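You operate a simulated robot arm through the tools that you are given. There is no shell and no other tool. Be economical: measure what you need, move in short steps, check, and stop when the job is done.

You are at the controls of a simulated two-armed robot. One attempt, no reset.

Task
The bridge meter is dead: tighten the brass knob, zero the meter, then balance the orange spool.
Fine: the black knob on the key block zeroes the meter; brass knob and black knob before the brown peg goes to ON; probe left where the meter showed 0; brown peg back at REST; no orange flag; white rocker, spool and grey pegs left alone. All other pegs, plugs, probes, cells, spools, bulbs and markers stay put.

The check looks at the end state, three seconds after you hand in, the way a careful person would. Anything else that was tipped, shoved, dropped, spilled or broken makes it a failure.

Robot
Two 6-joint arms with fingered hands on one trunk that stands fixed in place. Base frame: the origin is at the foot of the trunk, x ahead of it, y to its left, z up; the work surface is at about z = 0.8. Lengths are in m, angles in degrees, forces in N, time in s.
The left shoulder is at [0.02, 0.157, 0.829], the right one opposite. With the tool pointing down near the work surface each hand reaches from about 0.34 to 0.84 m from the base axis, measured 20 degrees to its own side. Payload 4.1 kg a hand.
The TCP of each hand is the grasp point between the finger pads, 0.033 m short of the fingertips. In the tool frame z runs along the fingers and y along their closing line. Largest opening 0.112 m; the body of the gripper starts 0.039 m behind the TCP. The gripper is a hand of 4 fingers: y runs from the thumb to the fingers, the wrist lies at [-0.016, -0.118, -0.2] in the tool frame.
Orientation is that of the tool frame in the base frame, as [roll, pitch, yaw] about the fixed x, y, z axes, in that order (R = Rz(yaw) Ry(pitch) Rx(roll)). With the fingers straight down and the wrist toward the robot, the tool's x, y and z point along [0, 1, 0], [1, 0, 0] and [0, 0, -1] of the base frame.

Tools
- The arms move only by the tool drive_tool. It takes "left_plan", "right_plan" or both (then of equal length, played together; a hand with none holds still); each is a list of rows, each a list of 6 numbers: the shift along the tool's x, y, z in units of 250 mm (1.0 is 250 mm), then the turn, a rotation vector about the tool's x, y, z in units of 45 degrees (1.0 is 45 degrees). In form: [[x, y, z, rx, ry, rz], ...]. A call has 1 to 8 rows; each row is the pose to reach, as a shift and turn from the pose commanded when the call began, along the tool's axes at that moment. A call with a number of a shift or a turn outside -1 to 1 is refused whole. A row lasts 0.2 s, in which the tool goes at most 0.05 m and 8.6 degrees; a call with a longer step from one row to the next is refused whole. A pose out of reach is approached as far as the arm can. The call stops where the force on the tool passes 40 N (or 10 N more than at its start, if that is more) or the arm is blocked; 0.2 s more then pass. In this call time passes only in rows, and 0.2 s behind the last. The reply holds the time, the measured pose of the TCP, the force on the tool along the base axes, the opening and the grip force, in the units named above and with some noise, with the torque about the TCP (base axes, N m) and any sound that the robot's microphone picked up.
- Cameras (640 x 400 px; columns grow to the right, rows downward): "scene" is now at [0.0563, -0.023, 1.4654]; the picture's right is [-0.25, -0.97, 0.00], its down [-0.52, 0.14, -0.84] and it looks along [0.82, -0.21, -0.54] (base axes); focal length 316 px, centre (320, 200). "left" rides on the left gripper at [-0.066, -0.089, -0.13] in its tool frame; the picture's right is [-0.79, -0.29, 0.54], its down [0.55, -0.71, 0.44] and it looks along [0.26, 0.64, 0.72] (tool axes); focal length 247 px, centre (320, 200). "right" rides on the right gripper at [0.066, -0.089, -0.13] in its tool frame; the picture's right is [-0.79, 0.29, -0.54], its down [-0.55, -0.71, 0.44] and it looks along [-0.26, 0.64, 0.72] (tool axes); focal length 247 px, centre (320, 200). There is no depth. A picture from a camera that has moved, and an enlarged one, comes with that camera's place and axes in the base frame and with its lens.
- snapshot(camera): a new picture of that camera. No time passes.
- set_fingers(index, middle, ring, thumb_bend, thumb_turn, hand): sets how far each is bent, from 0 (flat) to 100 (curled in); at 30 the hand is open as for a grip, at 70 the pads meet at the TCP. One left out holds its place. A second passes; each finger stops where it meets its share of the squeeze, and holds until it gets a number again. It is the only way to open and close the hand. It gives what a move gives, with no picture; readings hold the bend of each and the force on the fingers (four entries, about 0 where the hand has none), thumb and palm. thumb_turn goes from beside the hand (0) to across from the fingers (100), as for a grip.
- head_to(pan, tilt): turns the head with the scene camera to pan (to the left, within 86 degrees either way) and tilt (down, from -29 to 69), counted from straight ahead of the robot. It gives what a move gives.
- close_up(camera, box): a new picture of the part [left, top, right, bottom] of that camera's present view, enlarged. No time passes.
- finish_job(): hands the job in; it is judged then, once.

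Go step by step. Nothing tells you positions but the pictures and the camera data: compare them with the known pose of the tool, close in by small moves and look again before you grip or let go. The budget is 120 turns and 74 pictures, counting those below and the enlarged ones. Unless the task says otherwise, let go and move clear before handing in, and close with one line.

The tools are called after "Emit:" by a JSON object that holds its "name" and its "arguments". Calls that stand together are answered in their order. drive_tool: Moves the arms, as the interface text tells. Its arguments: {"type":"object","properties":{"left_plan":{"type":"array","items":{"type":"array","items":{"type":"number"}}},"right_plan":{"type":"array","items":{"type":"array","items":{"type":"number"}}}},"required":[]} The other tools are called the same way: set_fingers (index, middle, ring, thumb_bend, thumb_turn, hand) moves the fingers one by one; head_to (pan, tilt) turns the head that bears the scene camera; snapshot (camera) takes a picture; close_up (camera, box) takes an enlarged picture of a part of a camera's view; finish_job () hands the job in.

At the start:

```text
time_s: 0.0
left_position: [0.3921, 0.014, 1.193]
left_tool_rot: [-179.9, -0.1, 66.8]
left_ft_force: [-0.3, 0.1, 0.0]
left_wrist_torque: [0.01, 0.01, 0.03]
left_finger_gap: 0.1116
left_gripper_force: 0.1
left_shape: jaw
left_bend: [30.0, 30.0, 30.0, 30.0, 98.0]
left_finger forces: [0.0, 0.0, 0.0, 0.0, 0.0, 0.0]
right_position: [0.4217, -0.4798, 1.1662]
right_tool_rot: [-180.0, 0.0, 67.0]
right_ft_force: [-0.2, 0.1, -0.2]
right_wrist_torque: [0.0, -0.01, -0.05]
right_finger_gap: 0.1118
right_gripper_force: 0.0
right_shape: jaw
right_bend: [30.0, 30.0, 30.0, 30.0, 98.0]
right_finger forces: [0.0, 0.0, 0.0, 0.0, 0.0, 0.0]
head pan, tilt: [-14.7, 32.4]
```

scene: 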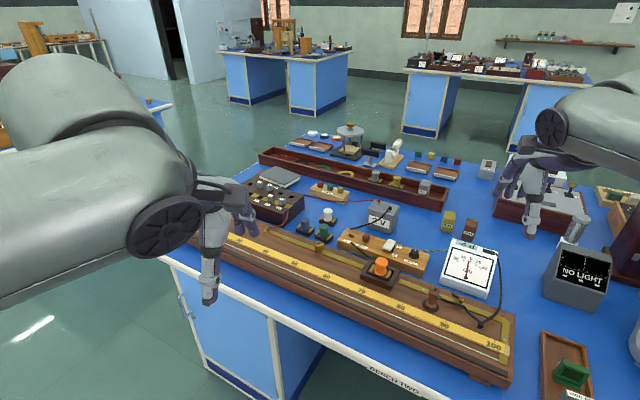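
right: 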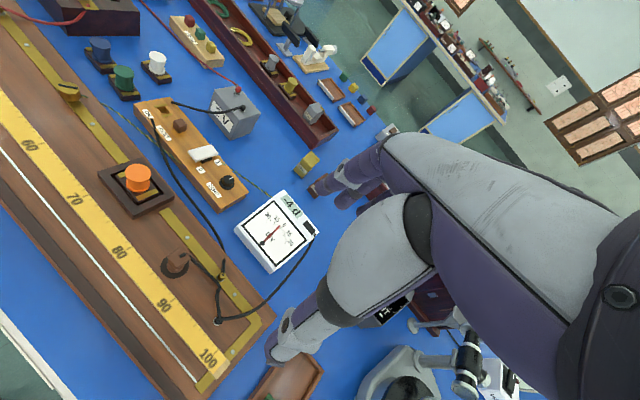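
left: 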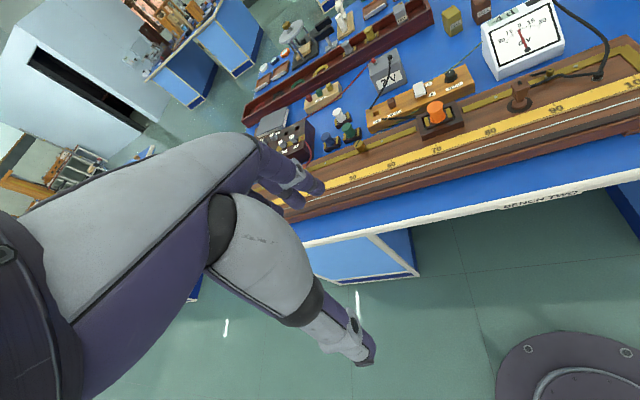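

I see a metre bridge with a probe on a wooden holder, a key block (peg, white rocker, black knob), a meter and the orange spool. I'll take enlarged views to read the labels.

Emit:
{"name": "close_up", "arguments": {"camera": "scene", "box": [320, 200, 520, 325]}}

Emit:
{"name": "close_up", "arguments": {"camera": "right", "box": [80, 60, 320, 210]}}

Emit:
{"name": "close_up", "arguments": {"camera": "scene", "box": [180, 140, 400, 278]}}

```text
3.20 times, centred on (420, 262) of scene
camera zoom: at [0.0563, -0.023, 1.4654], right [-0.25, -0.97, 0.0], down [-0.52, 0.14, -0.84], along [0.82, -0.21, -0.54], focal length 1011 px, centre (0, 0)
```

zoom: 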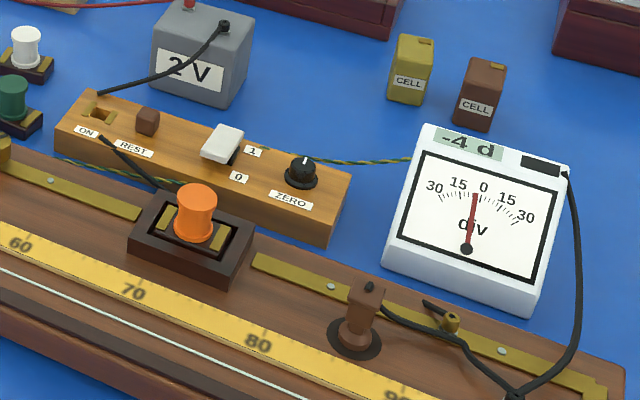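

```text
2.67 times, centred on (200, 135) of right
camera zoom: at [0.365, -0.3838, 1.2973], right [-0.05, -0.84, 0.54], down [-0.87, -0.23, -0.44], along [0.49, -0.49, -0.72], focal length 659 px, centre (640, 373)
```

zoom: 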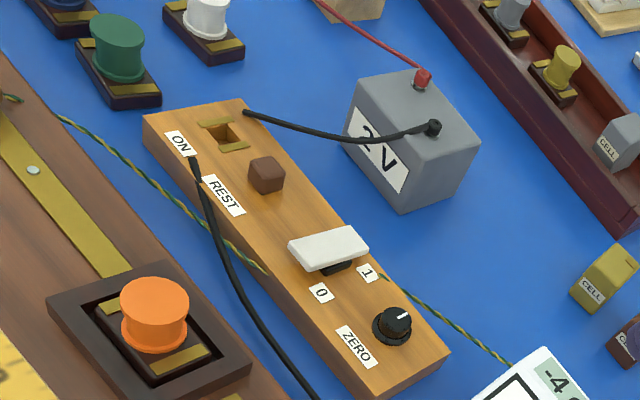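

```text
2.90 times, centred on (290, 209) of scene
camera zoom: at [0.0563, -0.023, 1.4654], right [-0.25, -0.97, 0.0], down [-0.52, 0.14, -0.84], along [0.82, -0.21, -0.54], focal length 916 px, centre (407, 174)
```

zoom: 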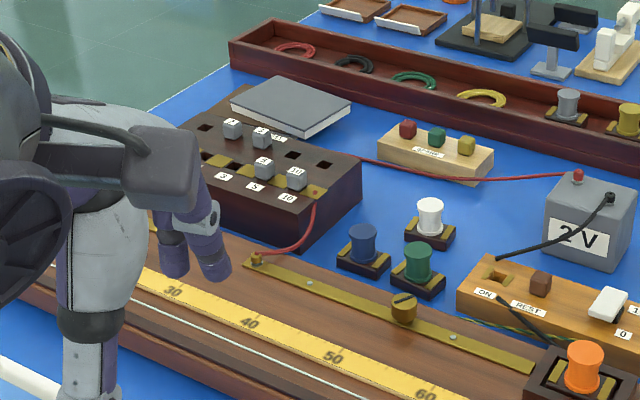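

The black knob, brown peg and brass knob are all identified. I'll zoom in on the probe, the brass knob, the resistance box, and the meter.

Emit:
{"name": "close_up", "arguments": {"camera": "scene", "box": [400, 275, 520, 350]}}

Emit:
{"name": "close_up", "arguments": {"camera": "scene", "box": [290, 220, 370, 270]}}

Emit:
{"name": "close_up", "arguments": {"camera": "scene", "box": [230, 160, 326, 220]}}

Emit:
{"name": "close_up", "arguments": {"camera": "right", "box": [140, 200, 320, 320]}}

```text
5.33 times, centred on (460, 312) of scene
camera zoom: at [0.0563, -0.023, 1.4654], right [-0.25, -0.97, 0.0], down [-0.52, 0.14, -0.84], along [0.82, -0.21, -0.54], focal length 1684 px, centre (-427, -400)
```

zoom: 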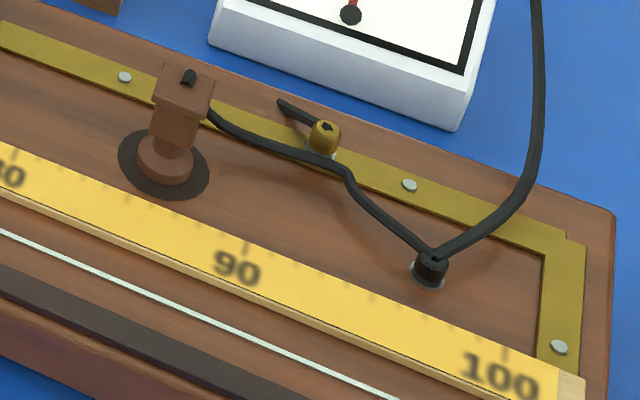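

```text
8.00 times, centred on (330, 245) of scene
camera zoom: at [0.0563, -0.023, 1.4654], right [-0.25, -0.97, 0.0], down [-0.52, 0.14, -0.84], along [0.82, -0.21, -0.54], focal length 2527 px, centre (240, -160)
```

zoom: 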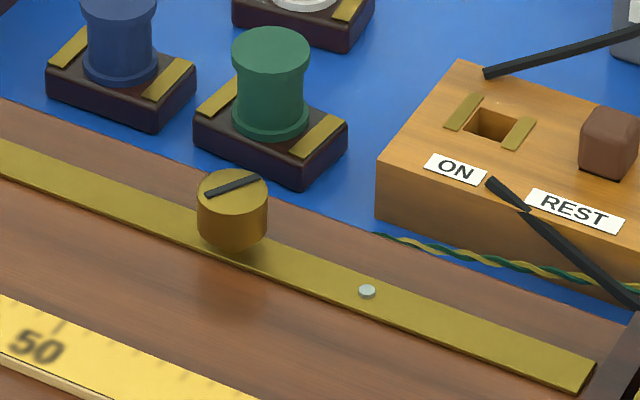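

```text
6.67 times, centred on (278, 190) of scene
camera zoom: at [0.0563, -0.023, 1.4654], right [-0.25, -0.97, 0.0], down [-0.52, 0.14, -0.84], along [0.82, -0.21, -0.54], focal length 2106 px, centre (600, 267)
```

zoom: 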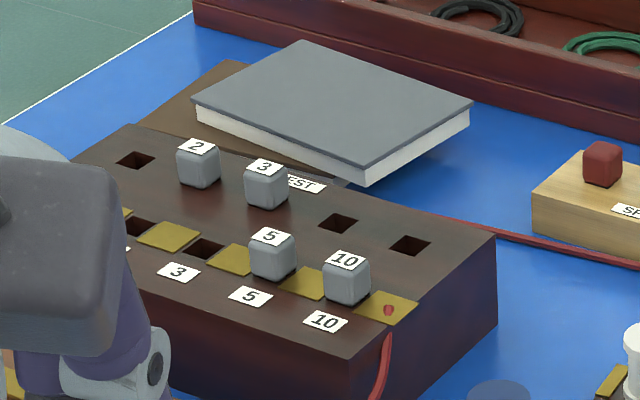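

```text
3.33 times, centred on (230, 260) of right
camera zoom: at [0.365, -0.3838, 1.2973], right [-0.05, -0.84, 0.54], down [-0.87, -0.23, -0.44], along [0.49, -0.49, -0.72], focal length 823 px, centre (620, 0)
```

zoom: 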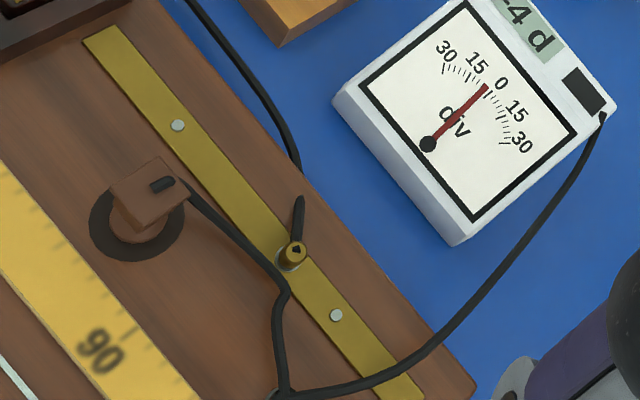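

The brass knob triangulates to about (0.738, -0.199), with its top at z≈0.87 and a diameter of about 25 mm. I'll move the right hand above it, turning the hand as it goes.

Emit:
{"name": "drive_tool", "arguments": {"right_plan": [[0.153, 0.072, 0.066, 0, 0, -0.18], [0.306, 0.145, 0.132, 0, 0, -0.36], [0.459, 0.217, 0.199, 0, 0, -0.54], [0.612, 0.29, 0.266, 0, 0, -0.72], [0.764, 0.362, 0.332, 0, 0, -0.9]]}}

Emit:
{"name": "set_fingers", "arguments": {"hand": "right", "index": 48, "middle": 48, "ring": 48, "thumb_bend": 48, "thumb_turn": 98}}

```text
time_s: 1.2
left_position: [0.3921, 0.013, 1.1934]
left_tool_rot: [180.0, 0.0, 66.9]
left_ft_force: [-0.6, -0.5, 0.6]
left_wrist_torque: [0.04, -0.07, 0.0]
left_finger_gap: 0.1118
left_gripper_force: 0.1
left_shape: jaw
left_bend: [30.0, 30.0, 30.0, 30.0, 98.0]
left_finger forces: [0.0, 0.0, 0.1, 0.1, 0.0, 0.0]
right_position: [0.5802, -0.3392, 1.0845]
right_tool_rot: [179.9, 0.0, 107.5]
right_ft_force: [-0.5, -0.7, 0.9]
right_wrist_torque: [-0.01, -0.03, 0.0]
right_finger_gap: 0.1115
right_gripper_force: 0.0
right_shape: jaw
right_bend: [30.0, 30.0, 30.0, 30.0, 98.0]
right_finger forces: [0.1, 0.0, 0.0, 0.1, 0.0, 0.0]
head pan, tilt: [-14.7, 32.4]
```

```text
time_s: 2.2
left_position: [0.3926, 0.0139, 1.1937]
left_tool_rot: [180.0, 0.0, 66.9]
left_ft_force: [-0.1, 0.2, -0.1]
left_wrist_torque: [0.05, 0.01, -0.01]
left_finger_gap: 0.1117
left_gripper_force: 0.0
left_shape: jaw
left_bend: [30.0, 30.0, 30.0, 30.0, 98.0]
left_finger forces: [0.0, 0.0, 0.1, 0.1, 0.0, 0.0]
right_position: [0.58, -0.34, 1.0836]
right_tool_rot: [179.9, 0.0, 107.4]
right_ft_force: [0.3, 0.2, 0.0]
right_wrist_torque: [-0.01, 0.01, 0.01]
right_finger_gap: 0.0636
right_gripper_force: 0.1
right_shape: fingers
right_bend: [48.0, 48.0, 48.0, 48.0, 98.0]
right_finger forces: [0.0, 0.1, 0.0, 0.0, 0.1, 0.0]
head pan, tilt: [-14.7, 32.4]
```

Continuing to above the brass knob.

Emit:
{"name": "drive_tool", "arguments": {"right_plan": [[0.058, 0.129, 0.085, 0, 0, 0], [0.116, 0.258, 0.17, 0, 0, 0], [0.174, 0.386, 0.256, 0, 0, 0], [0.233, 0.515, 0.341, 0, 0, 0], [0.291, 0.643, 0.427, 0, 0, 0], [0.349, 0.772, 0.512, 0, 0, 0]]}}

Emit:
{"name": "snapshot", "arguments": {"camera": "right"}}

Emit:
{"name": "close_up", "arguments": {"camera": "scene", "box": [240, 150, 400, 250]}}

```text
time_s: 3.6
left_position: [0.3912, 0.0133, 1.1942]
left_tool_rot: [-180.0, 0.0, 66.9]
left_ft_force: [0.4, -0.3, 0.8]
left_wrist_torque: [0.02, -0.03, 0.0]
left_finger_gap: 0.1116
left_gripper_force: 0.1
left_shape: jaw
left_bend: [30.0, 30.0, 30.0, 30.0, 98.0]
left_finger forces: [0.0, 0.1, 0.0, 0.0, 0.0, 0.1]
right_position: [0.7364, -0.1984, 0.9554]
right_tool_rot: [179.9, 0.0, 107.4]
right_ft_force: [-0.1, 0.0, 0.6]
right_wrist_torque: [0.04, -0.01, -0.04]
right_finger_gap: 0.0634
right_gripper_force: 0.0
right_shape: fingers
right_bend: [48.0, 48.0, 48.0, 48.0, 98.0]
right_finger forces: [0.0, 0.0, 0.0, 0.0, 0.1, 0.0]
head pan, tilt: [-14.7, 32.4]
```

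```text
63 pictures are left
camera right: at [0.6314, -0.162, 1.0857], right [0.51, -0.67, 0.54], down [-0.51, -0.74, -0.44], along [0.69, -0.05, -0.72], focal length 247 px, centre (320, 200)
```

right: 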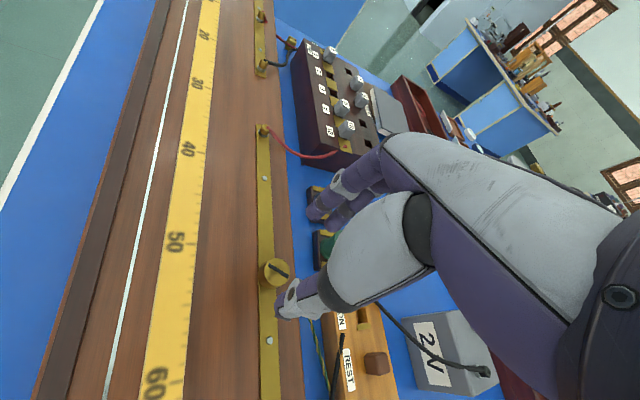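

```text
4.00 times, centred on (320, 200) of scene
camera zoom: at [0.0558, -0.0233, 1.4654], right [-0.25, -0.97, 0.0], down [-0.52, 0.14, -0.84], along [0.82, -0.21, -0.54], focal length 1263 px, centre (320, 200)
```

zoom: 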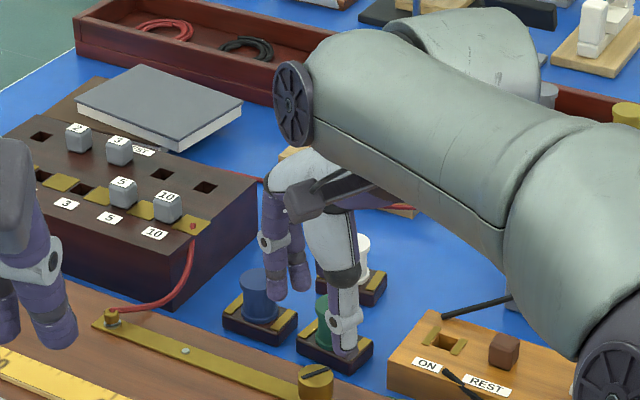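

The hand is centred over the brass knob. I'll lower it so the fingertips straddle the knob.

Emit:
{"name": "drive_tool", "arguments": {"right_plan": [[0.008, 0.0, 0.1, 0, 0, 0], [0.012, 0.0, 0.2, 0, 0, 0], [0.012, 0.0, 0.264, 0, 0, 0]]}}

Emit:
{"name": "snapshot", "arguments": {"camera": "right"}}

Emit:
{"name": "close_up", "arguments": {"camera": "scene", "box": [280, 200, 376, 260]}}

```text
time_s: 4.4
left_position: [0.3925, 0.0129, 1.1947]
left_tool_rot: [-180.0, 0.0, 66.9]
left_ft_force: [0.5, -0.7, 0.3]
left_wrist_torque: [0.0, -0.03, 0.0]
left_finger_gap: 0.1116
left_gripper_force: 0.2
left_shape: jaw
left_bend: [30.0, 30.0, 30.0, 30.0, 98.0]
left_finger forces: [0.0, 0.1, 0.0, 0.1, 0.0, 0.0]
right_position: [0.7351, -0.1965, 0.8868]
right_tool_rot: [-179.9, -0.1, 107.4]
right_ft_force: [0.6, 0.0, 0.2]
right_wrist_torque: [-0.01, 0.04, 0.01]
right_finger_gap: 0.0634
right_gripper_force: 0.1
right_shape: fingers
right_bend: [48.0, 48.0, 48.0, 48.0, 98.0]
right_finger forces: [0.0, 0.0, 0.0, 0.0, 0.0, 0.0]
head pan, tilt: [-14.7, 32.4]
```

```text
61 pictures are left
camera right: at [0.631, -0.1592, 1.0189], right [0.51, -0.67, 0.54], down [-0.51, -0.74, -0.44], along [0.69, -0.05, -0.72], focal length 247 px, centre (320, 200)
```

right: 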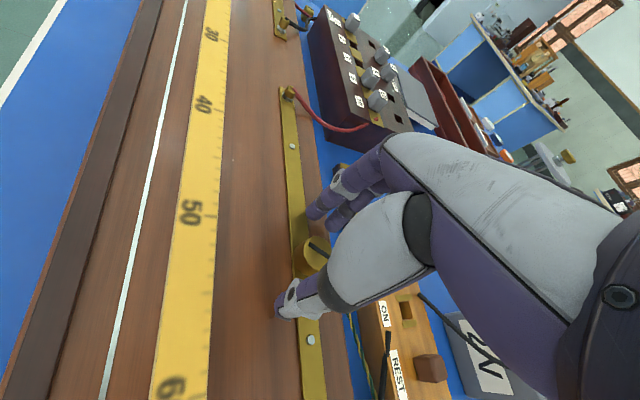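

```text
6.67 times, centred on (328, 230) of scene
camera zoom: at [0.0562, -0.023, 1.4654], right [-0.25, -0.97, 0.0], down [-0.52, 0.14, -0.84], along [0.82, -0.21, -0.54], focal length 2106 px, centre (267, 0)
```

zoom: 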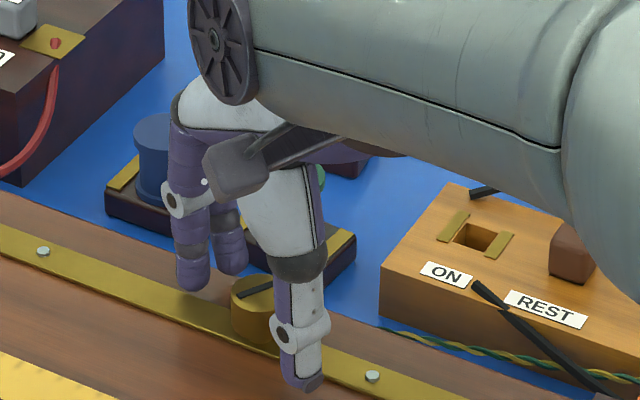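

The knob sits between thumb and fingers, so I'll close on it.

Emit:
{"name": "set_fingers", "arguments": {"hand": "right", "index": 66, "middle": 66, "ring": 66, "thumb_bend": 66}}

Emit:
{"name": "close_up", "arguments": {"camera": "scene", "box": [280, 200, 376, 260]}}

```text
time_s: 5.4
left_position: [0.393, 0.014, 1.1941]
left_tool_rot: [180.0, -0.1, 66.8]
left_ft_force: [0.1, 0.4, 0.2]
left_wrist_torque: [0.0, 0.0, 0.01]
left_finger_gap: 0.1116
left_gripper_force: 0.1
left_shape: jaw
left_bend: [30.0, 30.0, 30.0, 30.0, 98.0]
left_finger forces: [0.1, 0.0, 0.0, 0.0, 0.0, 0.0]
right_position: [0.7354, -0.1956, 0.8885]
right_tool_rot: [179.9, 0.0, 107.3]
right_ft_force: [-1.5, 0.2, -2.1]
right_wrist_torque: [0.02, 0.02, 0.01]
right_finger_gap: 0.0216
right_gripper_force: 3.0
right_shape: fingers
right_bend: [64.0, 65.0, 66.0, 62.0, 99.0]
right_finger forces: [1.7, 1.4, 0.0, 0.0, 3.5, 0.0]
head pan, tilt: [-14.7, 32.4]
```

```text
6.67 times, centred on (328, 230) of scene
camera zoom: at [0.0563, -0.023, 1.4654], right [-0.25, -0.97, 0.0], down [-0.52, 0.14, -0.84], along [0.82, -0.21, -0.54], focal length 2106 px, centre (267, 0)
```

zoom: 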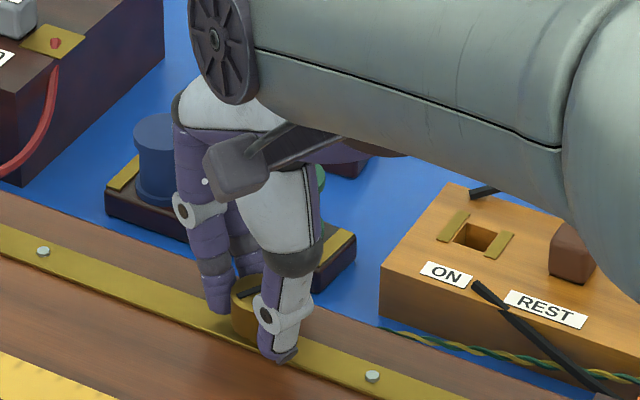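

The knob is gripped. I'll turn it clockwise (seen from above) by about 45° and watch the torque.

Emit:
{"name": "drive_tool", "arguments": {"right_plan": [[0, 0, 0, 0, 0, 0.17], [0, 0, 0, 0, 0, 0.34], [0, 0, 0, 0, 0, 0.51], [0, 0, 0, 0, 0, 0.68], [0, 0, 0, 0, 0, 0.84], [0, 0, 0, 0, 0, 1.0]]}}

Emit:
{"name": "close_up", "arguments": {"camera": "scene", "box": [280, 200, 376, 260]}}

```text
time_s: 6.8
left_position: [0.3927, 0.0141, 1.194]
left_tool_rot: [-180.0, 0.0, 67.0]
left_ft_force: [0.2, 0.1, -0.4]
left_wrist_torque: [0.0, -0.03, 0.0]
left_finger_gap: 0.1116
left_gripper_force: 0.0
left_shape: jaw
left_bend: [30.0, 30.0, 30.0, 30.0, 98.0]
left_finger forces: [0.1, 0.0, 0.1, 0.0, 0.1, 0.1]
right_position: [0.7372, -0.1956, 0.8895]
right_tool_rot: [-180.0, 0.0, 62.3]
right_ft_force: [-2.6, -2.9, -3.6]
right_wrist_torque: [-0.02, 0.04, -0.01]
right_finger_gap: 0.0217
right_gripper_force: 3.3
right_shape: fingers
right_bend: [64.0, 65.0, 66.0, 62.0, 100.0]
right_finger forces: [1.1, 1.9, 0.1, 0.0, 3.5, 0.0]
head pan, tilt: [-14.7, 32.4]
```

```text
6.67 times, centred on (328, 230) of scene
camera zoom: at [0.0563, -0.0232, 1.4654], right [-0.25, -0.97, 0.0], down [-0.52, 0.14, -0.84], along [0.82, -0.21, -0.54], focal length 2106 px, centre (267, 0)
```

zoom: 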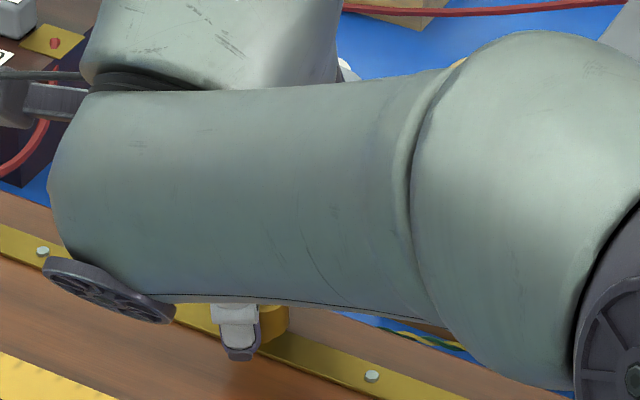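

The knob seems to be following with low torque. I'll continue and check with the wrist camera.

Emit:
{"name": "drive_tool", "arguments": {"right_plan": [[0, 0, 0, 0, 0, 0.17], [0, 0, 0, 0, 0, 0.34], [0, 0, 0, 0, 0, 0.51], [0, 0, 0, 0, 0, 0.68], [0, 0, 0, 0, 0, 0.84], [0, 0, 0, 0, 0, 1.0]]}}

Emit:
{"name": "close_up", "arguments": {"camera": "right", "box": [220, 150, 412, 270]}}

```text
time_s: 8.2
left_position: [0.3916, 0.0125, 1.194]
left_tool_rot: [-179.9, 0.0, 66.9]
left_ft_force: [-0.3, -0.8, 0.4]
left_wrist_torque: [0.03, -0.01, -0.02]
left_finger_gap: 0.1116
left_gripper_force: 0.1
left_shape: jaw
left_bend: [30.0, 30.0, 30.0, 30.0, 98.0]
left_finger forces: [0.0, 0.1, 0.0, 0.0, 0.0, 0.0]
right_position: [0.7191, -0.1986, 0.8853]
right_tool_rot: [-179.9, 0.1, 17.1]
right_ft_force: [2.3, -4.7, 0.1]
right_wrist_torque: [-0.12, -0.05, -0.03]
right_finger_gap: 0.0212
right_gripper_force: 2.3
right_shape: fingers
right_bend: [61.0, 66.0, 66.0, 66.0, 100.0]
right_finger forces: [4.5, 0.0, 0.1, 0.0, 0.0, 0.0]
right hand out of reach, approached as far as the arm can: row 5, 6
head pan, tilt: [-14.7, 32.4]
```

```text
3.33 times, centred on (316, 210) of right
camera zoom: at [0.7548, -0.093, 1.0158], right [-0.67, -0.51, 0.54], down [-0.74, 0.52, -0.43], along [-0.06, -0.69, -0.72], focal length 823 px, centre (333, 167)
```

zoom: 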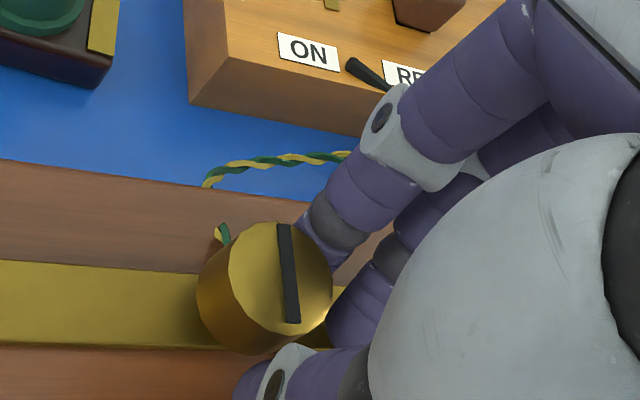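

The arm ran out of reach near yaw 17° and the grip slid off. I'll open, lift straight up and look at the knob.

Emit:
{"name": "set_fingers", "arguments": {"hand": "right", "index": 46, "middle": 46, "ring": 46, "thumb_bend": 46}}

Emit:
{"name": "drive_tool", "arguments": {"right_plan": [[0, 0, -0.15, 0, 0, 0], [0, 0, -0.28, 0, 0, -0.1], [0, 0, -0.28, 0, 0, -0.28], [0, 0, -0.28, 0, 0, -0.46], [0, 0, -0.28, 0, 0, -0.64], [0, 0, -0.28, 0, 0, -0.82], [0, 0, -0.28, 0, 0, -1.0]]}}

Emit:
{"name": "drive_tool", "arguments": {"right_plan": [[0, 0, 0, 0, 0, -0.18], [0, 0, 0, 0, 0, -0.36], [0, 0, 0, 0, 0, -0.54], [0, 0, 0, 0, 0, -0.72], [0, 0, 0, 0, 0, -0.86], [0, 0, 0, 0, 0, -1.0]]}}

Emit:
{"name": "drive_tool", "arguments": {"right_plan": [[0, 0, 0, 0, 0, -0.18], [0, 0, 0, 0, 0, -0.36], [0, 0, 0, 0, 0, -0.54], [0, 0, 0, 0, 0, -0.72], [0, 0, 0, 0, 0, -0.86], [0, 0, 0, 0, 0, -1.0]]}}

Emit:
{"name": "snapshot", "arguments": {"camera": "right"}}

```text
time_s: 9.2
left_position: [0.3928, 0.0136, 1.1935]
left_tool_rot: [-179.9, -0.1, 66.9]
left_ft_force: [0.0, -0.4, 0.0]
left_wrist_torque: [-0.03, 0.0, -0.01]
left_finger_gap: 0.1116
left_gripper_force: 0.0
left_shape: jaw
left_bend: [30.0, 30.0, 30.0, 30.0, 98.0]
left_finger forces: [0.0, 0.1, 0.0, 0.0, 0.0, 0.1]
right_position: [0.7187, -0.1968, 0.8857]
right_tool_rot: [-180.0, 0.0, 17.4]
right_ft_force: [-0.1, -0.1, 0.9]
right_wrist_torque: [0.03, -0.01, 0.0]
right_finger_gap: 0.0681
right_gripper_force: 0.0
right_shape: fingers
right_bend: [46.0, 46.0, 46.0, 46.0, 98.0]
right_finger forces: [0.0, 0.1, 0.1, 0.0, 0.0, 0.0]
head pan, tilt: [-14.7, 32.4]
```

```text
time_s: 10.8
left_position: [0.392, 0.0133, 1.1938]
left_tool_rot: [-179.9, 0.0, 66.9]
left_ft_force: [0.6, -0.9, -0.1]
left_wrist_torque: [0.0, -0.02, 0.0]
left_finger_gap: 0.1117
left_gripper_force: 0.0
left_shape: jaw
left_bend: [30.0, 30.0, 30.0, 30.0, 98.0]
left_finger forces: [0.0, 0.0, 0.0, 0.0, 0.0, 0.0]
right_position: [0.7605, -0.1931, 0.9647]
right_tool_rot: [-179.7, 0.2, 62.5]
right_ft_force: [0.0, -0.1, 0.4]
right_wrist_torque: [-0.01, -0.01, -0.04]
right_finger_gap: 0.0687
right_gripper_force: 0.1
right_shape: fingers
right_bend: [46.0, 46.0, 46.0, 46.0, 98.0]
right_finger forces: [0.1, 0.0, 0.1, 0.0, 0.1, 0.0]
right hand out of reach, approached as far as the arm can: row 1, 2, 4, 5, 6, 7
head pan, tilt: [-14.7, 32.4]
```

```text
time_s: 12.2
left_position: [0.3917, 0.0138, 1.1926]
left_tool_rot: [180.0, -0.1, 66.9]
left_ft_force: [0.0, 0.0, 0.0]
left_wrist_torque: [0.01, 0.02, -0.02]
left_finger_gap: 0.1116
left_gripper_force: 0.1
left_shape: jaw
left_bend: [30.0, 30.0, 30.0, 30.0, 98.0]
left_finger forces: [0.1, 0.0, 0.1, 0.1, 0.0, 0.1]
right_position: [0.7592, -0.1924, 0.9657]
right_tool_rot: [180.0, 0.0, 107.6]
right_ft_force: [0.3, 0.8, 0.6]
right_wrist_torque: [-0.04, 0.02, 0.01]
right_finger_gap: 0.0687
right_gripper_force: 0.0
right_shape: fingers
right_bend: [46.0, 46.0, 46.0, 46.0, 98.0]
right_finger forces: [0.0, 0.1, 0.1, 0.0, 0.1, 0.0]
right hand out of reach, approached as far as the arm can: row 1, 2, 3, 4
head pan, tilt: [-14.7, 32.4]
```

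```text
time_s: 13.6
left_position: [0.3922, 0.0131, 1.194]
left_tool_rot: [-179.9, 0.0, 66.9]
left_ft_force: [0.4, -0.7, -0.1]
left_wrist_torque: [-0.03, -0.01, 0.01]
left_finger_gap: 0.1118
left_gripper_force: 0.1
left_shape: jaw
left_bend: [30.0, 30.0, 30.0, 30.0, 98.0]
left_finger forces: [0.0, 0.1, 0.1, 0.0, 0.0, 0.0]
right_position: [0.7016, -0.1923, 0.9489]
right_tool_rot: [180.0, 0.0, 146.3]
right_ft_force: [0.5, -0.6, 0.4]
right_wrist_torque: [0.01, -0.05, 0.02]
right_finger_gap: 0.0683
right_gripper_force: 0.1
right_shape: fingers
right_bend: [46.0, 46.0, 46.0, 46.0, 98.0]
right_finger forces: [0.1, 0.1, 0.0, 0.1, 0.1, 0.0]
right hand out of reach, approached as far as the arm can: row 1, 2, 3, 4, 5, 6
head pan, tilt: [-14.7, 32.4]
```

```text
56 pictures are left
camera right: at [0.597, -0.2301, 1.0795], right [0.82, -0.2, 0.54], down [0.07, -0.9, -0.44], along [0.57, 0.39, -0.72], focal length 247 px, centre (320, 200)
```

right: 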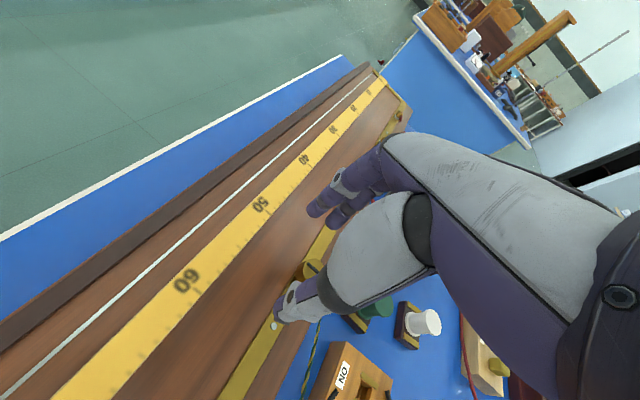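

I'll come back to about yaw 108°, well within reach, and then re-centre.

Emit:
{"name": "drive_tool", "arguments": {"right_plan": [[0, 0, 0, 0, 0, 0.17], [0, 0, 0, 0, 0, 0.34], [0, 0, 0, 0, 0, 0.51], [0, 0, 0, 0, 0, 0.68], [0, 0, 0, 0, 0, 0.85]]}}

Emit:
{"name": "close_up", "arguments": {"camera": "right", "box": [220, 170, 412, 290]}}

```text
time_s: 14.8
left_position: [0.3927, 0.0133, 1.1942]
left_tool_rot: [179.9, 0.0, 66.9]
left_ft_force: [1.3, -0.6, 0.4]
left_wrist_torque: [0.02, 0.03, 0.0]
left_finger_gap: 0.1118
left_gripper_force: 0.1
left_shape: jaw
left_bend: [30.0, 30.0, 30.0, 30.0, 98.0]
left_finger forces: [0.0, 0.0, 0.0, 0.1, 0.0, 0.1]
right_position: [0.746, -0.2077, 0.9979]
right_tool_rot: [180.0, 0.1, 107.9]
right_ft_force: [1.0, 0.0, -0.8]
right_wrist_torque: [-0.01, 0.05, 0.05]
right_finger_gap: 0.0685
right_gripper_force: 0.0
right_shape: fingers
right_bend: [46.0, 46.0, 46.0, 46.0, 98.0]
right_finger forces: [0.0, 0.0, 0.0, 0.0, 0.0, 0.1]
right hand out of reach, approached as far as the arm can: row 1, 2, 3, 4, 5
head pan, tilt: [-14.7, 32.4]
```

```text
3.33 times, centred on (316, 230) of right
camera zoom: at [0.6413, -0.1718, 1.1281], right [0.52, -0.67, 0.54], down [-0.51, -0.74, -0.44], along [0.69, -0.05, -0.72], focal length 823 px, centre (333, 100)
```

zoom: 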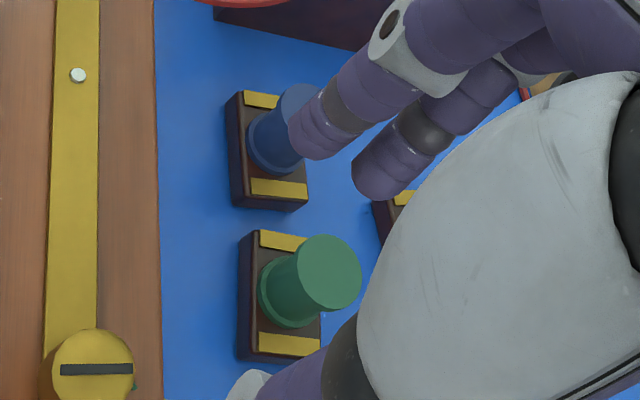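

The slot is now square to the brass strip. I'll re-centre above the knob and regrip for another clockwise turn, stopping before the reach limit.

Emit:
{"name": "drive_tool", "arguments": {"right_plan": [[0.028, -0.012, 0.086, 0, 0, 0], [0.057, -0.024, 0.172, 0, 0, 0]]}}

```text
time_s: 15.4
left_position: [0.3921, 0.0141, 1.1944]
left_tool_rot: [180.0, 0.0, 66.9]
left_ft_force: [-0.5, 0.9, -0.8]
left_wrist_torque: [0.01, -0.01, -0.03]
left_finger_gap: 0.1116
left_gripper_force: 0.1
left_shape: jaw
left_bend: [30.0, 30.0, 30.0, 30.0, 98.0]
left_finger forces: [0.1, 0.0, 0.0, 0.0, 0.0, 0.0]
right_position: [0.7569, -0.1948, 0.96]
right_tool_rot: [-179.8, 0.0, 108.1]
right_ft_force: [-0.6, 1.1, 0.5]
right_wrist_torque: [0.02, 0.0, -0.02]
right_finger_gap: 0.0687
right_gripper_force: 0.1
right_shape: fingers
right_bend: [46.0, 46.0, 46.0, 46.0, 98.0]
right_finger forces: [0.0, 0.1, 0.0, 0.0, 0.0, 0.0]
right hand out of reach, approached as far as the arm can: row 1, 2
head pan, tilt: [-14.7, 32.4]
```

Emit:
{"name": "drive_tool", "arguments": {"right_plan": [[0.0, -0.06, 0, 0, 0, 0], [0.01, -0.12, 0, 0, 0, 0]]}}

```text
time_s: 16.0
left_position: [0.3954, 0.0153, 1.1925]
left_tool_rot: [-179.9, 0.1, 67.0]
left_ft_force: [3.2, 0.3, -1.2]
left_wrist_torque: [-0.12, 0.24, -0.1]
left_finger_gap: 0.1119
left_gripper_force: 0.0
left_shape: jaw
left_bend: [30.0, 30.0, 30.0, 30.0, 98.0]
left_finger forces: [0.0, 0.1, 0.0, 0.0, 0.0, 0.0]
right_position: [0.7314, -0.2011, 0.9591]
right_tool_rot: [-179.7, -0.1, 108.1]
right_ft_force: [2.2, 1.0, -3.7]
right_wrist_torque: [-0.04, 0.12, -0.01]
right_finger_gap: 0.0687
right_gripper_force: 0.1
right_shape: fingers
right_bend: [46.0, 46.0, 46.0, 46.0, 97.0]
right_finger forces: [0.1, 0.1, 0.1, 0.0, 0.0, 0.1]
right hand out of reach, approached as far as the arm can: row 1
head pan, tilt: [-14.7, 32.4]
```

Both arms felt a jolt. I'll look at the whole scene to see whether they touched.

Emit:
{"name": "snapshot", "arguments": {"camera": "scene"}}

```text
54 pictures are left
```

scene: 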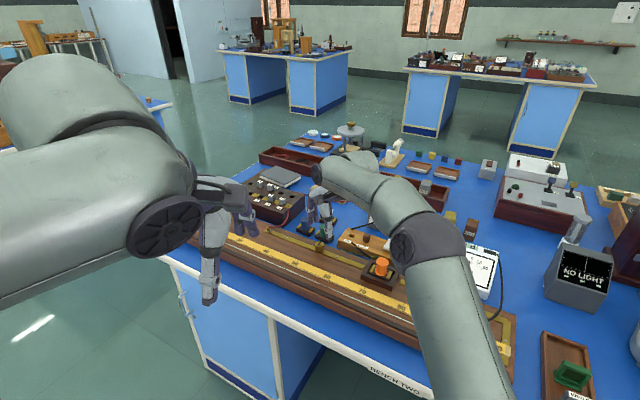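

The arms are clear of each other; the jolt was only the arm catching up with its command. I'll centre and descend.

Emit:
{"name": "drive_tool", "arguments": {"right_plan": [[0.013, 0.024, 0, 0, 0, 0], [0.013, 0.024, 0.1, 0, 0, 0], [0.013, 0.024, 0.2, 0, 0, 0], [0.013, 0.024, 0.288, 0, 0, 0]]}}

Emit:
{"name": "close_up", "arguments": {"camera": "right", "box": [220, 170, 412, 290]}}

```text
time_s: 17.0
left_position: [0.3914, 0.0125, 1.1933]
left_tool_rot: [-179.9, 0.0, 66.9]
left_ft_force: [0.3, 0.2, 0.3]
left_wrist_torque: [-0.01, 0.02, 0.0]
left_finger_gap: 0.1116
left_gripper_force: 0.0
left_shape: jaw
left_bend: [30.0, 30.0, 30.0, 30.0, 98.0]
left_finger forces: [0.1, 0.0, 0.1, 0.0, 0.1, 0.1]
right_position: [0.7338, -0.1975, 0.8916]
right_tool_rot: [179.9, 0.1, 108.0]
right_ft_force: [0.1, -0.7, -0.5]
right_wrist_torque: [0.01, 0.02, 0.02]
right_finger_gap: 0.0687
right_gripper_force: 0.1
right_shape: fingers
right_bend: [46.0, 46.0, 46.0, 46.0, 97.0]
right_finger forces: [0.0, 0.1, 0.0, 0.0, 0.1, 0.0]
head pan, tilt: [-14.7, 32.4]
```

```text
3.33 times, centred on (316, 230) of right
camera zoom: at [0.6288, -0.1621, 1.0211], right [0.52, -0.67, 0.54], down [-0.5, -0.75, -0.44], along [0.69, -0.05, -0.72], focal length 823 px, centre (333, 100)
```

zoom: 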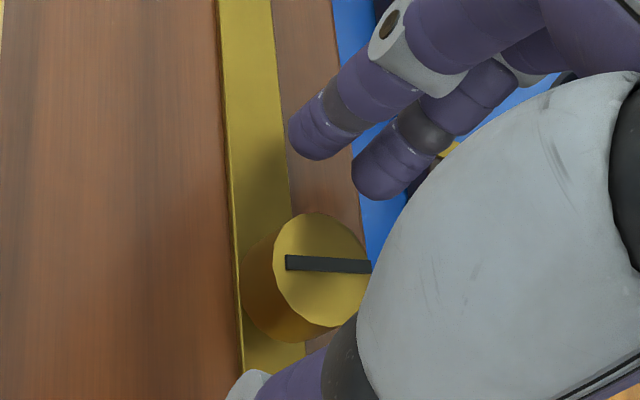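

Emit:
{"name": "drive_tool", "arguments": {"right_plan": [[-0.004, 0.012, 0.012, 0, 0, 0]]}}

Emit:
{"name": "set_fingers", "arguments": {"hand": "right", "index": 67, "middle": 67, "ring": 67, "thumb_bend": 67}}

Emit:
{"name": "drive_tool", "arguments": {"right_plan": [[0, 0, 0, 0, 0, 0.17], [0, 0, 0, 0, 0, 0.34], [0, 0, 0, 0, 0, 0.51], [0, 0, 0, 0, 0, 0.68], [0, 0, 0, 0, 0, 0.84], [0, 0, 0, 0, 0, 1.0]]}}

Emit:
{"name": "close_up", "arguments": {"camera": "right", "box": [220, 170, 412, 290]}}

```text
time_s: 17.4
left_position: [0.3933, 0.0143, 1.1945]
left_tool_rot: [-180.0, 0.0, 66.9]
left_ft_force: [0.0, 0.1, 0.4]
left_wrist_torque: [-0.01, 0.0, -0.03]
left_finger_gap: 0.1118
left_gripper_force: 0.0
left_shape: jaw
left_bend: [30.0, 30.0, 30.0, 30.0, 98.0]
left_finger forces: [0.1, 0.1, 0.0, 0.0, 0.1, 0.0]
right_position: [0.7367, -0.1974, 0.8881]
right_tool_rot: [-180.0, 0.0, 108.1]
right_ft_force: [0.1, 0.3, 0.3]
right_wrist_torque: [0.01, 0.01, -0.03]
right_finger_gap: 0.0687
right_gripper_force: 0.0
right_shape: fingers
right_bend: [46.0, 46.0, 46.0, 46.0, 97.0]
right_finger forces: [0.1, 0.1, 0.1, 0.0, 0.1, 0.0]
head pan, tilt: [-14.7, 32.4]
```

```text
time_s: 18.4
left_position: [0.3922, 0.0143, 1.1945]
left_tool_rot: [-179.9, 0.0, 66.8]
left_ft_force: [-0.5, -0.2, -0.2]
left_wrist_torque: [-0.02, -0.01, 0.0]
left_finger_gap: 0.1116
left_gripper_force: 0.1
left_shape: jaw
left_bend: [30.0, 30.0, 30.0, 30.0, 98.0]
left_finger forces: [0.1, 0.0, 0.0, 0.1, 0.0, 0.1]
right_position: [0.7373, -0.197, 0.8877]
right_tool_rot: [180.0, -0.1, 108.2]
right_ft_force: [-2.7, -0.5, -1.2]
right_wrist_torque: [-0.02, 0.07, -0.02]
right_finger_gap: 0.0224
right_gripper_force: 4.5
right_shape: fingers
right_bend: [64.0, 66.0, 67.0, 62.0, 99.0]
right_finger forces: [2.3, 0.8, 0.1, 0.1, 5.3, 0.1]
head pan, tilt: [-14.7, 32.4]
```

```text
time_s: 19.8
left_position: [0.3912, 0.013, 1.194]
left_tool_rot: [180.0, -0.1, 66.9]
left_ft_force: [-0.9, -0.6, -0.3]
left_wrist_torque: [0.01, 0.02, 0.0]
left_finger_gap: 0.1116
left_gripper_force: 0.0
left_shape: jaw
left_bend: [30.0, 30.0, 30.0, 30.0, 98.0]
left_finger forces: [0.0, 0.0, 0.0, 0.0, 0.0, 0.0]
right_position: [0.7366, -0.1987, 0.8882]
right_tool_rot: [179.9, 0.0, 63.0]
right_ft_force: [-3.1, -1.4, -1.4]
right_wrist_torque: [-0.03, 0.09, 0.07]
right_finger_gap: 0.0227
right_gripper_force: 4.7
right_shape: fingers
right_bend: [65.0, 66.0, 67.0, 62.0, 100.0]
right_finger forces: [2.5, 1.1, 0.1, 0.0, 6.4, 0.0]
head pan, tilt: [-14.7, 32.4]
```

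```text
3.33 times, centred on (316, 230) of right
camera zoom: at [0.688, -0.0985, 1.0183], right [-0.11, -0.84, 0.54], down [-0.88, -0.17, -0.44], along [0.46, -0.52, -0.72], focal length 823 px, centre (333, 100)
```

zoom: 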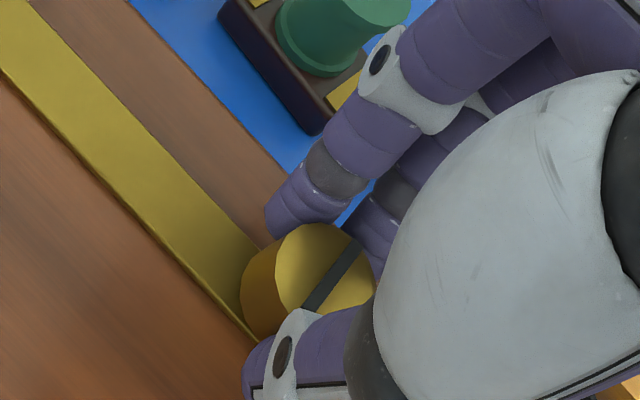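

The slot did not follow this time and the reaction torque rose, so the knob is probably near tight. I'll squeeze harder and turn a little more to confirm.

Emit:
{"name": "set_fingers", "arguments": {"hand": "right", "index": 76, "middle": 76, "ring": 67, "thumb_bend": 74}}

Emit:
{"name": "drive_tool", "arguments": {"right_plan": [[0, 0, 0, 0, 0, 0.12], [0, 0, 0, 0, 0, 0.24], [0, 0, 0, 0, 0, 0.36], [0, 0, 0, 0, 0, 0.48]]}}

Emit:
{"name": "close_up", "arguments": {"camera": "right", "box": [220, 170, 412, 290]}}

```text
time_s: 20.8
left_position: [0.3922, 0.0134, 1.1935]
left_tool_rot: [180.0, 0.0, 66.9]
left_ft_force: [-0.1, -0.3, 1.1]
left_wrist_torque: [0.0, 0.01, 0.0]
left_finger_gap: 0.1116
left_gripper_force: 0.0
left_shape: jaw
left_bend: [30.0, 30.0, 30.0, 30.0, 98.0]
left_finger forces: [0.0, 0.0, 0.1, 0.0, 0.0, 0.1]
right_position: [0.7372, -0.1993, 0.8871]
right_tool_rot: [-180.0, 0.0, 63.0]
right_ft_force: [2.5, -1.8, -3.7]
right_wrist_torque: [-0.03, -0.03, 0.09]
right_finger_gap: 0.0207
right_gripper_force: 16.8
right_shape: fingers
right_bend: [71.0, 67.0, 67.0, 63.0, 100.0]
right_finger forces: [9.7, 8.8, 0.1, 0.0, 14.4, 0.1]
head pan, tilt: [-14.7, 32.4]
```

```text
time_s: 21.8
left_position: [0.3935, 0.0137, 1.1932]
left_tool_rot: [-180.0, -0.1, 67.0]
left_ft_force: [-0.6, -0.1, 0.3]
left_wrist_torque: [0.01, 0.01, 0.0]
left_finger_gap: 0.1114
left_gripper_force: 0.1
left_shape: jaw
left_bend: [30.0, 30.0, 30.0, 30.0, 98.0]
left_finger forces: [0.0, 0.1, 0.0, 0.0, 0.0, 0.0]
right_position: [0.738, -0.1978, 0.8873]
right_tool_rot: [-180.0, -0.1, 41.3]
right_ft_force: [8.4, 0.0, -6.3]
right_wrist_torque: [-0.04, -0.25, 0.32]
right_finger_gap: 0.0209
right_gripper_force: 17.6
right_shape: fingers
right_bend: [71.0, 66.0, 67.0, 62.0, 100.0]
right_finger forces: [11.8, 9.5, 0.0, 0.0, 14.0, 0.0]
head pan, tilt: [-14.7, 32.4]
```

```text
3.33 times, centred on (316, 230) of right
camera zoom: at [0.7282, -0.0874, 1.0182], right [-0.4, -0.74, 0.54], down [-0.88, 0.17, -0.44], along [0.23, -0.65, -0.72], focal length 823 px, centre (333, 100)
```

zoom: 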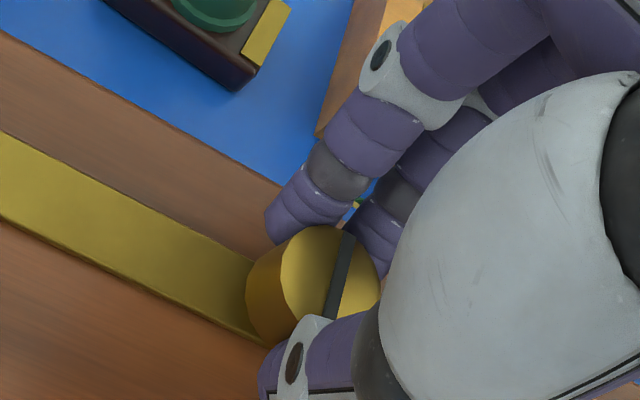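

Firm resistance (0.32 N m) with no rotation means the brass knob is tight. I'll release, lift and head toward the black knob.

Emit:
{"name": "set_fingers", "arguments": {"hand": "right", "index": 46, "middle": 46, "ring": 46, "thumb_bend": 46}}

Emit:
{"name": "drive_tool", "arguments": {"right_plan": [[0, 0, -0.14, 0, 0, 0], [0, 0, -0.3, 0, 0, 0], [0, 0, -0.46, 0, 0, -0.15], [0, 0, -0.5, 0, 0, -0.33], [0, 0, -0.5, 0, 0, -0.5], [0, 0, -0.5, 0, 0, -0.6]]}}

```text
time_s: 22.8
left_position: [0.3913, 0.0138, 1.1935]
left_tool_rot: [-180.0, 0.0, 67.0]
left_ft_force: [-0.3, 0.2, 0.7]
left_wrist_torque: [-0.03, 0.01, -0.02]
left_finger_gap: 0.1117
left_gripper_force: 0.1
left_shape: jaw
left_bend: [30.0, 30.0, 30.0, 30.0, 98.0]
left_finger forces: [0.0, 0.1, 0.0, 0.0, 0.0, 0.1]
right_position: [0.7385, -0.1987, 0.8878]
right_tool_rot: [180.0, 0.0, 41.5]
right_ft_force: [1.1, -1.2, -0.4]
right_wrist_torque: [0.02, -0.01, -0.03]
right_finger_gap: 0.0681
right_gripper_force: 0.0
right_shape: fingers
right_bend: [46.0, 46.0, 46.0, 46.0, 98.0]
right_finger forces: [0.0, 0.0, 0.0, 0.0, 0.0, 0.0]
head pan, tilt: [-14.7, 32.4]
```

```text
time_s: 24.2
left_position: [0.391, 0.0128, 1.1943]
left_tool_rot: [180.0, 0.0, 66.9]
left_ft_force: [-0.2, -0.3, 0.3]
left_wrist_torque: [-0.04, -0.02, 0.01]
left_finger_gap: 0.1114
left_gripper_force: 0.1
left_shape: jaw
left_bend: [30.0, 30.0, 30.0, 30.0, 98.0]
left_finger forces: [0.0, 0.0, 0.1, 0.0, 0.1, 0.1]
right_position: [0.7372, -0.1988, 1.0114]
right_tool_rot: [180.0, 0.1, 68.5]
right_ft_force: [0.6, 0.2, 0.2]
right_wrist_torque: [0.01, 0.02, -0.01]
right_finger_gap: 0.0682
right_gripper_force: 0.0
right_shape: fingers
right_bend: [46.0, 46.0, 46.0, 46.0, 98.0]
right_finger forces: [0.0, 0.0, 0.1, 0.0, 0.0, 0.0]
head pan, tilt: [-14.7, 32.4]
```

Emit:
{"name": "drive_tool", "arguments": {"right_plan": [[-0.17, 0, 0, 0, 0, 0], [-0.34, 0, 0, 0, 0, 0], [-0.51, 0, 0, 0, 0, 0], [-0.68, 0, 0, 0, 0, 0], [-0.85, 0, 0, 0, 0, 0], [-1.0, 0, 0, 0, 0, 0]]}}

Emit:
{"name": "close_up", "arguments": {"camera": "scene", "box": [290, 200, 450, 300]}}

Emit:
{"name": "snapshot", "arguments": {"camera": "right"}}

```text
time_s: 25.6
left_position: [0.393, 0.0126, 1.1933]
left_tool_rot: [-180.0, 0.0, 66.8]
left_ft_force: [0.2, 0.6, 0.7]
left_wrist_torque: [-0.04, 0.01, 0.0]
left_finger_gap: 0.1116
left_gripper_force: 0.0
left_shape: jaw
left_bend: [30.0, 30.0, 30.0, 30.0, 98.0]
left_finger forces: [0.0, 0.0, 0.1, 0.0, 0.0, 0.0]
right_position: [0.6443, -0.4314, 1.0129]
right_tool_rot: [-180.0, 0.0, 68.5]
right_ft_force: [0.6, 0.3, -0.5]
right_wrist_torque: [-0.03, 0.02, 0.0]
right_finger_gap: 0.0683
right_gripper_force: 0.0
right_shape: fingers
right_bend: [46.0, 46.0, 46.0, 46.0, 98.0]
right_finger forces: [0.0, 0.0, 0.0, 0.0, 0.0, 0.1]
head pan, tilt: [-14.7, 32.4]
```

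```text
4.00 times, centred on (370, 250) of scene
camera zoom: at [0.0565, -0.0226, 1.4654], right [-0.25, -0.97, 0.0], down [-0.52, 0.14, -0.84], along [0.82, -0.21, -0.54], focal length 1263 px, centre (120, 0)
```

zoom: 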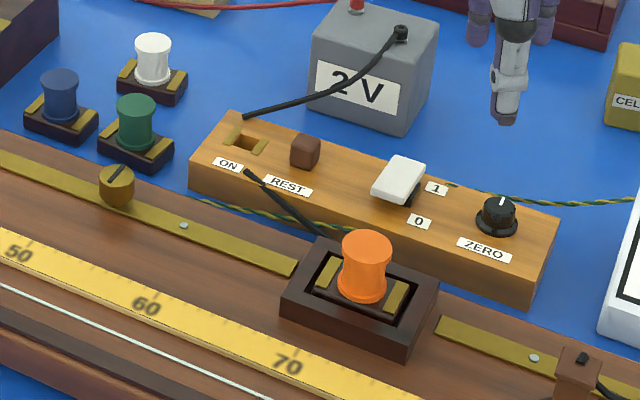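

```text
49 pictures are left
camera right: at [0.5853, -0.3374, 1.1437], right [-0.02, -0.84, 0.54], down [-0.86, -0.25, -0.44], along [0.5, -0.48, -0.72], focal length 247 px, centre (320, 200)
```

right: 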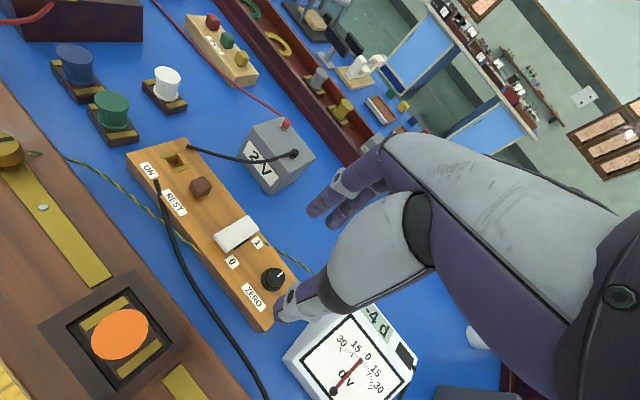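

The brass knob has turned and the meter still shows −4. The black knob triangulates to about (0.655, −0.459), with its top at z≈0.853. I'll approach above it and check.

Emit:
{"name": "drive_tool", "arguments": {"right_plan": [[-0.044, 0.04, 0.12, 0, 0, 0], [-0.087, 0.08, 0.24, 0, 0, 0], [-0.087, 0.08, 0.38, 0, 0, 0]]}}

Emit:
{"name": "snapshot", "arguments": {"camera": "right"}}

Emit:
{"name": "close_up", "arguments": {"camera": "scene", "box": [380, 200, 476, 260]}}

```text
time_s: 26.4
left_position: [0.3923, 0.0132, 1.194]
left_tool_rot: [179.9, 0.0, 66.9]
left_ft_force: [-0.3, -0.4, 0.8]
left_wrist_torque: [-0.05, 0.0, 0.03]
left_finger_gap: 0.1114
left_gripper_force: 0.0
left_shape: jaw
left_bend: [30.0, 30.0, 30.0, 30.0, 98.0]
left_finger forces: [0.0, 0.0, 0.0, 0.0, 0.1, 0.0]
right_position: [0.658, -0.4585, 0.918]
right_tool_rot: [180.0, 0.0, 68.6]
right_ft_force: [0.2, -0.6, 0.5]
right_wrist_torque: [0.01, -0.03, 0.02]
right_finger_gap: 0.0682
right_gripper_force: 0.0
right_shape: fingers
right_bend: [46.0, 46.0, 46.0, 46.0, 98.0]
right_finger forces: [0.0, 0.0, 0.0, 0.0, 0.0, 0.0]
head pan, tilt: [-14.7, 32.4]
```

```text
48 pictures are left
camera right: at [0.5977, -0.3641, 1.0492], right [-0.02, -0.84, 0.54], down [-0.86, -0.25, -0.44], along [0.5, -0.48, -0.72], focal length 247 px, centre (320, 200)
```

right: 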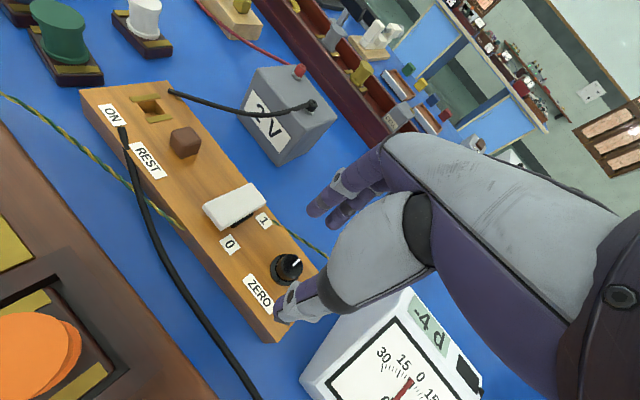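

```text
6.67 times, centred on (428, 230) of scene
camera zoom: at [0.0561, -0.0228, 1.4654], right [-0.25, -0.97, 0.0], down [-0.52, 0.14, -0.84], along [0.82, -0.21, -0.54], focal length 2106 px, centre (-400, 0)
```

zoom: 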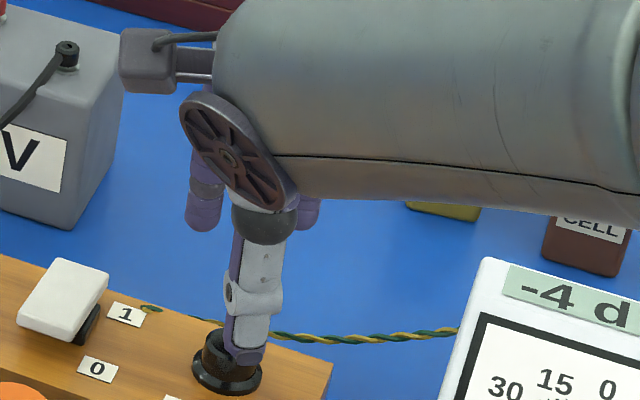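

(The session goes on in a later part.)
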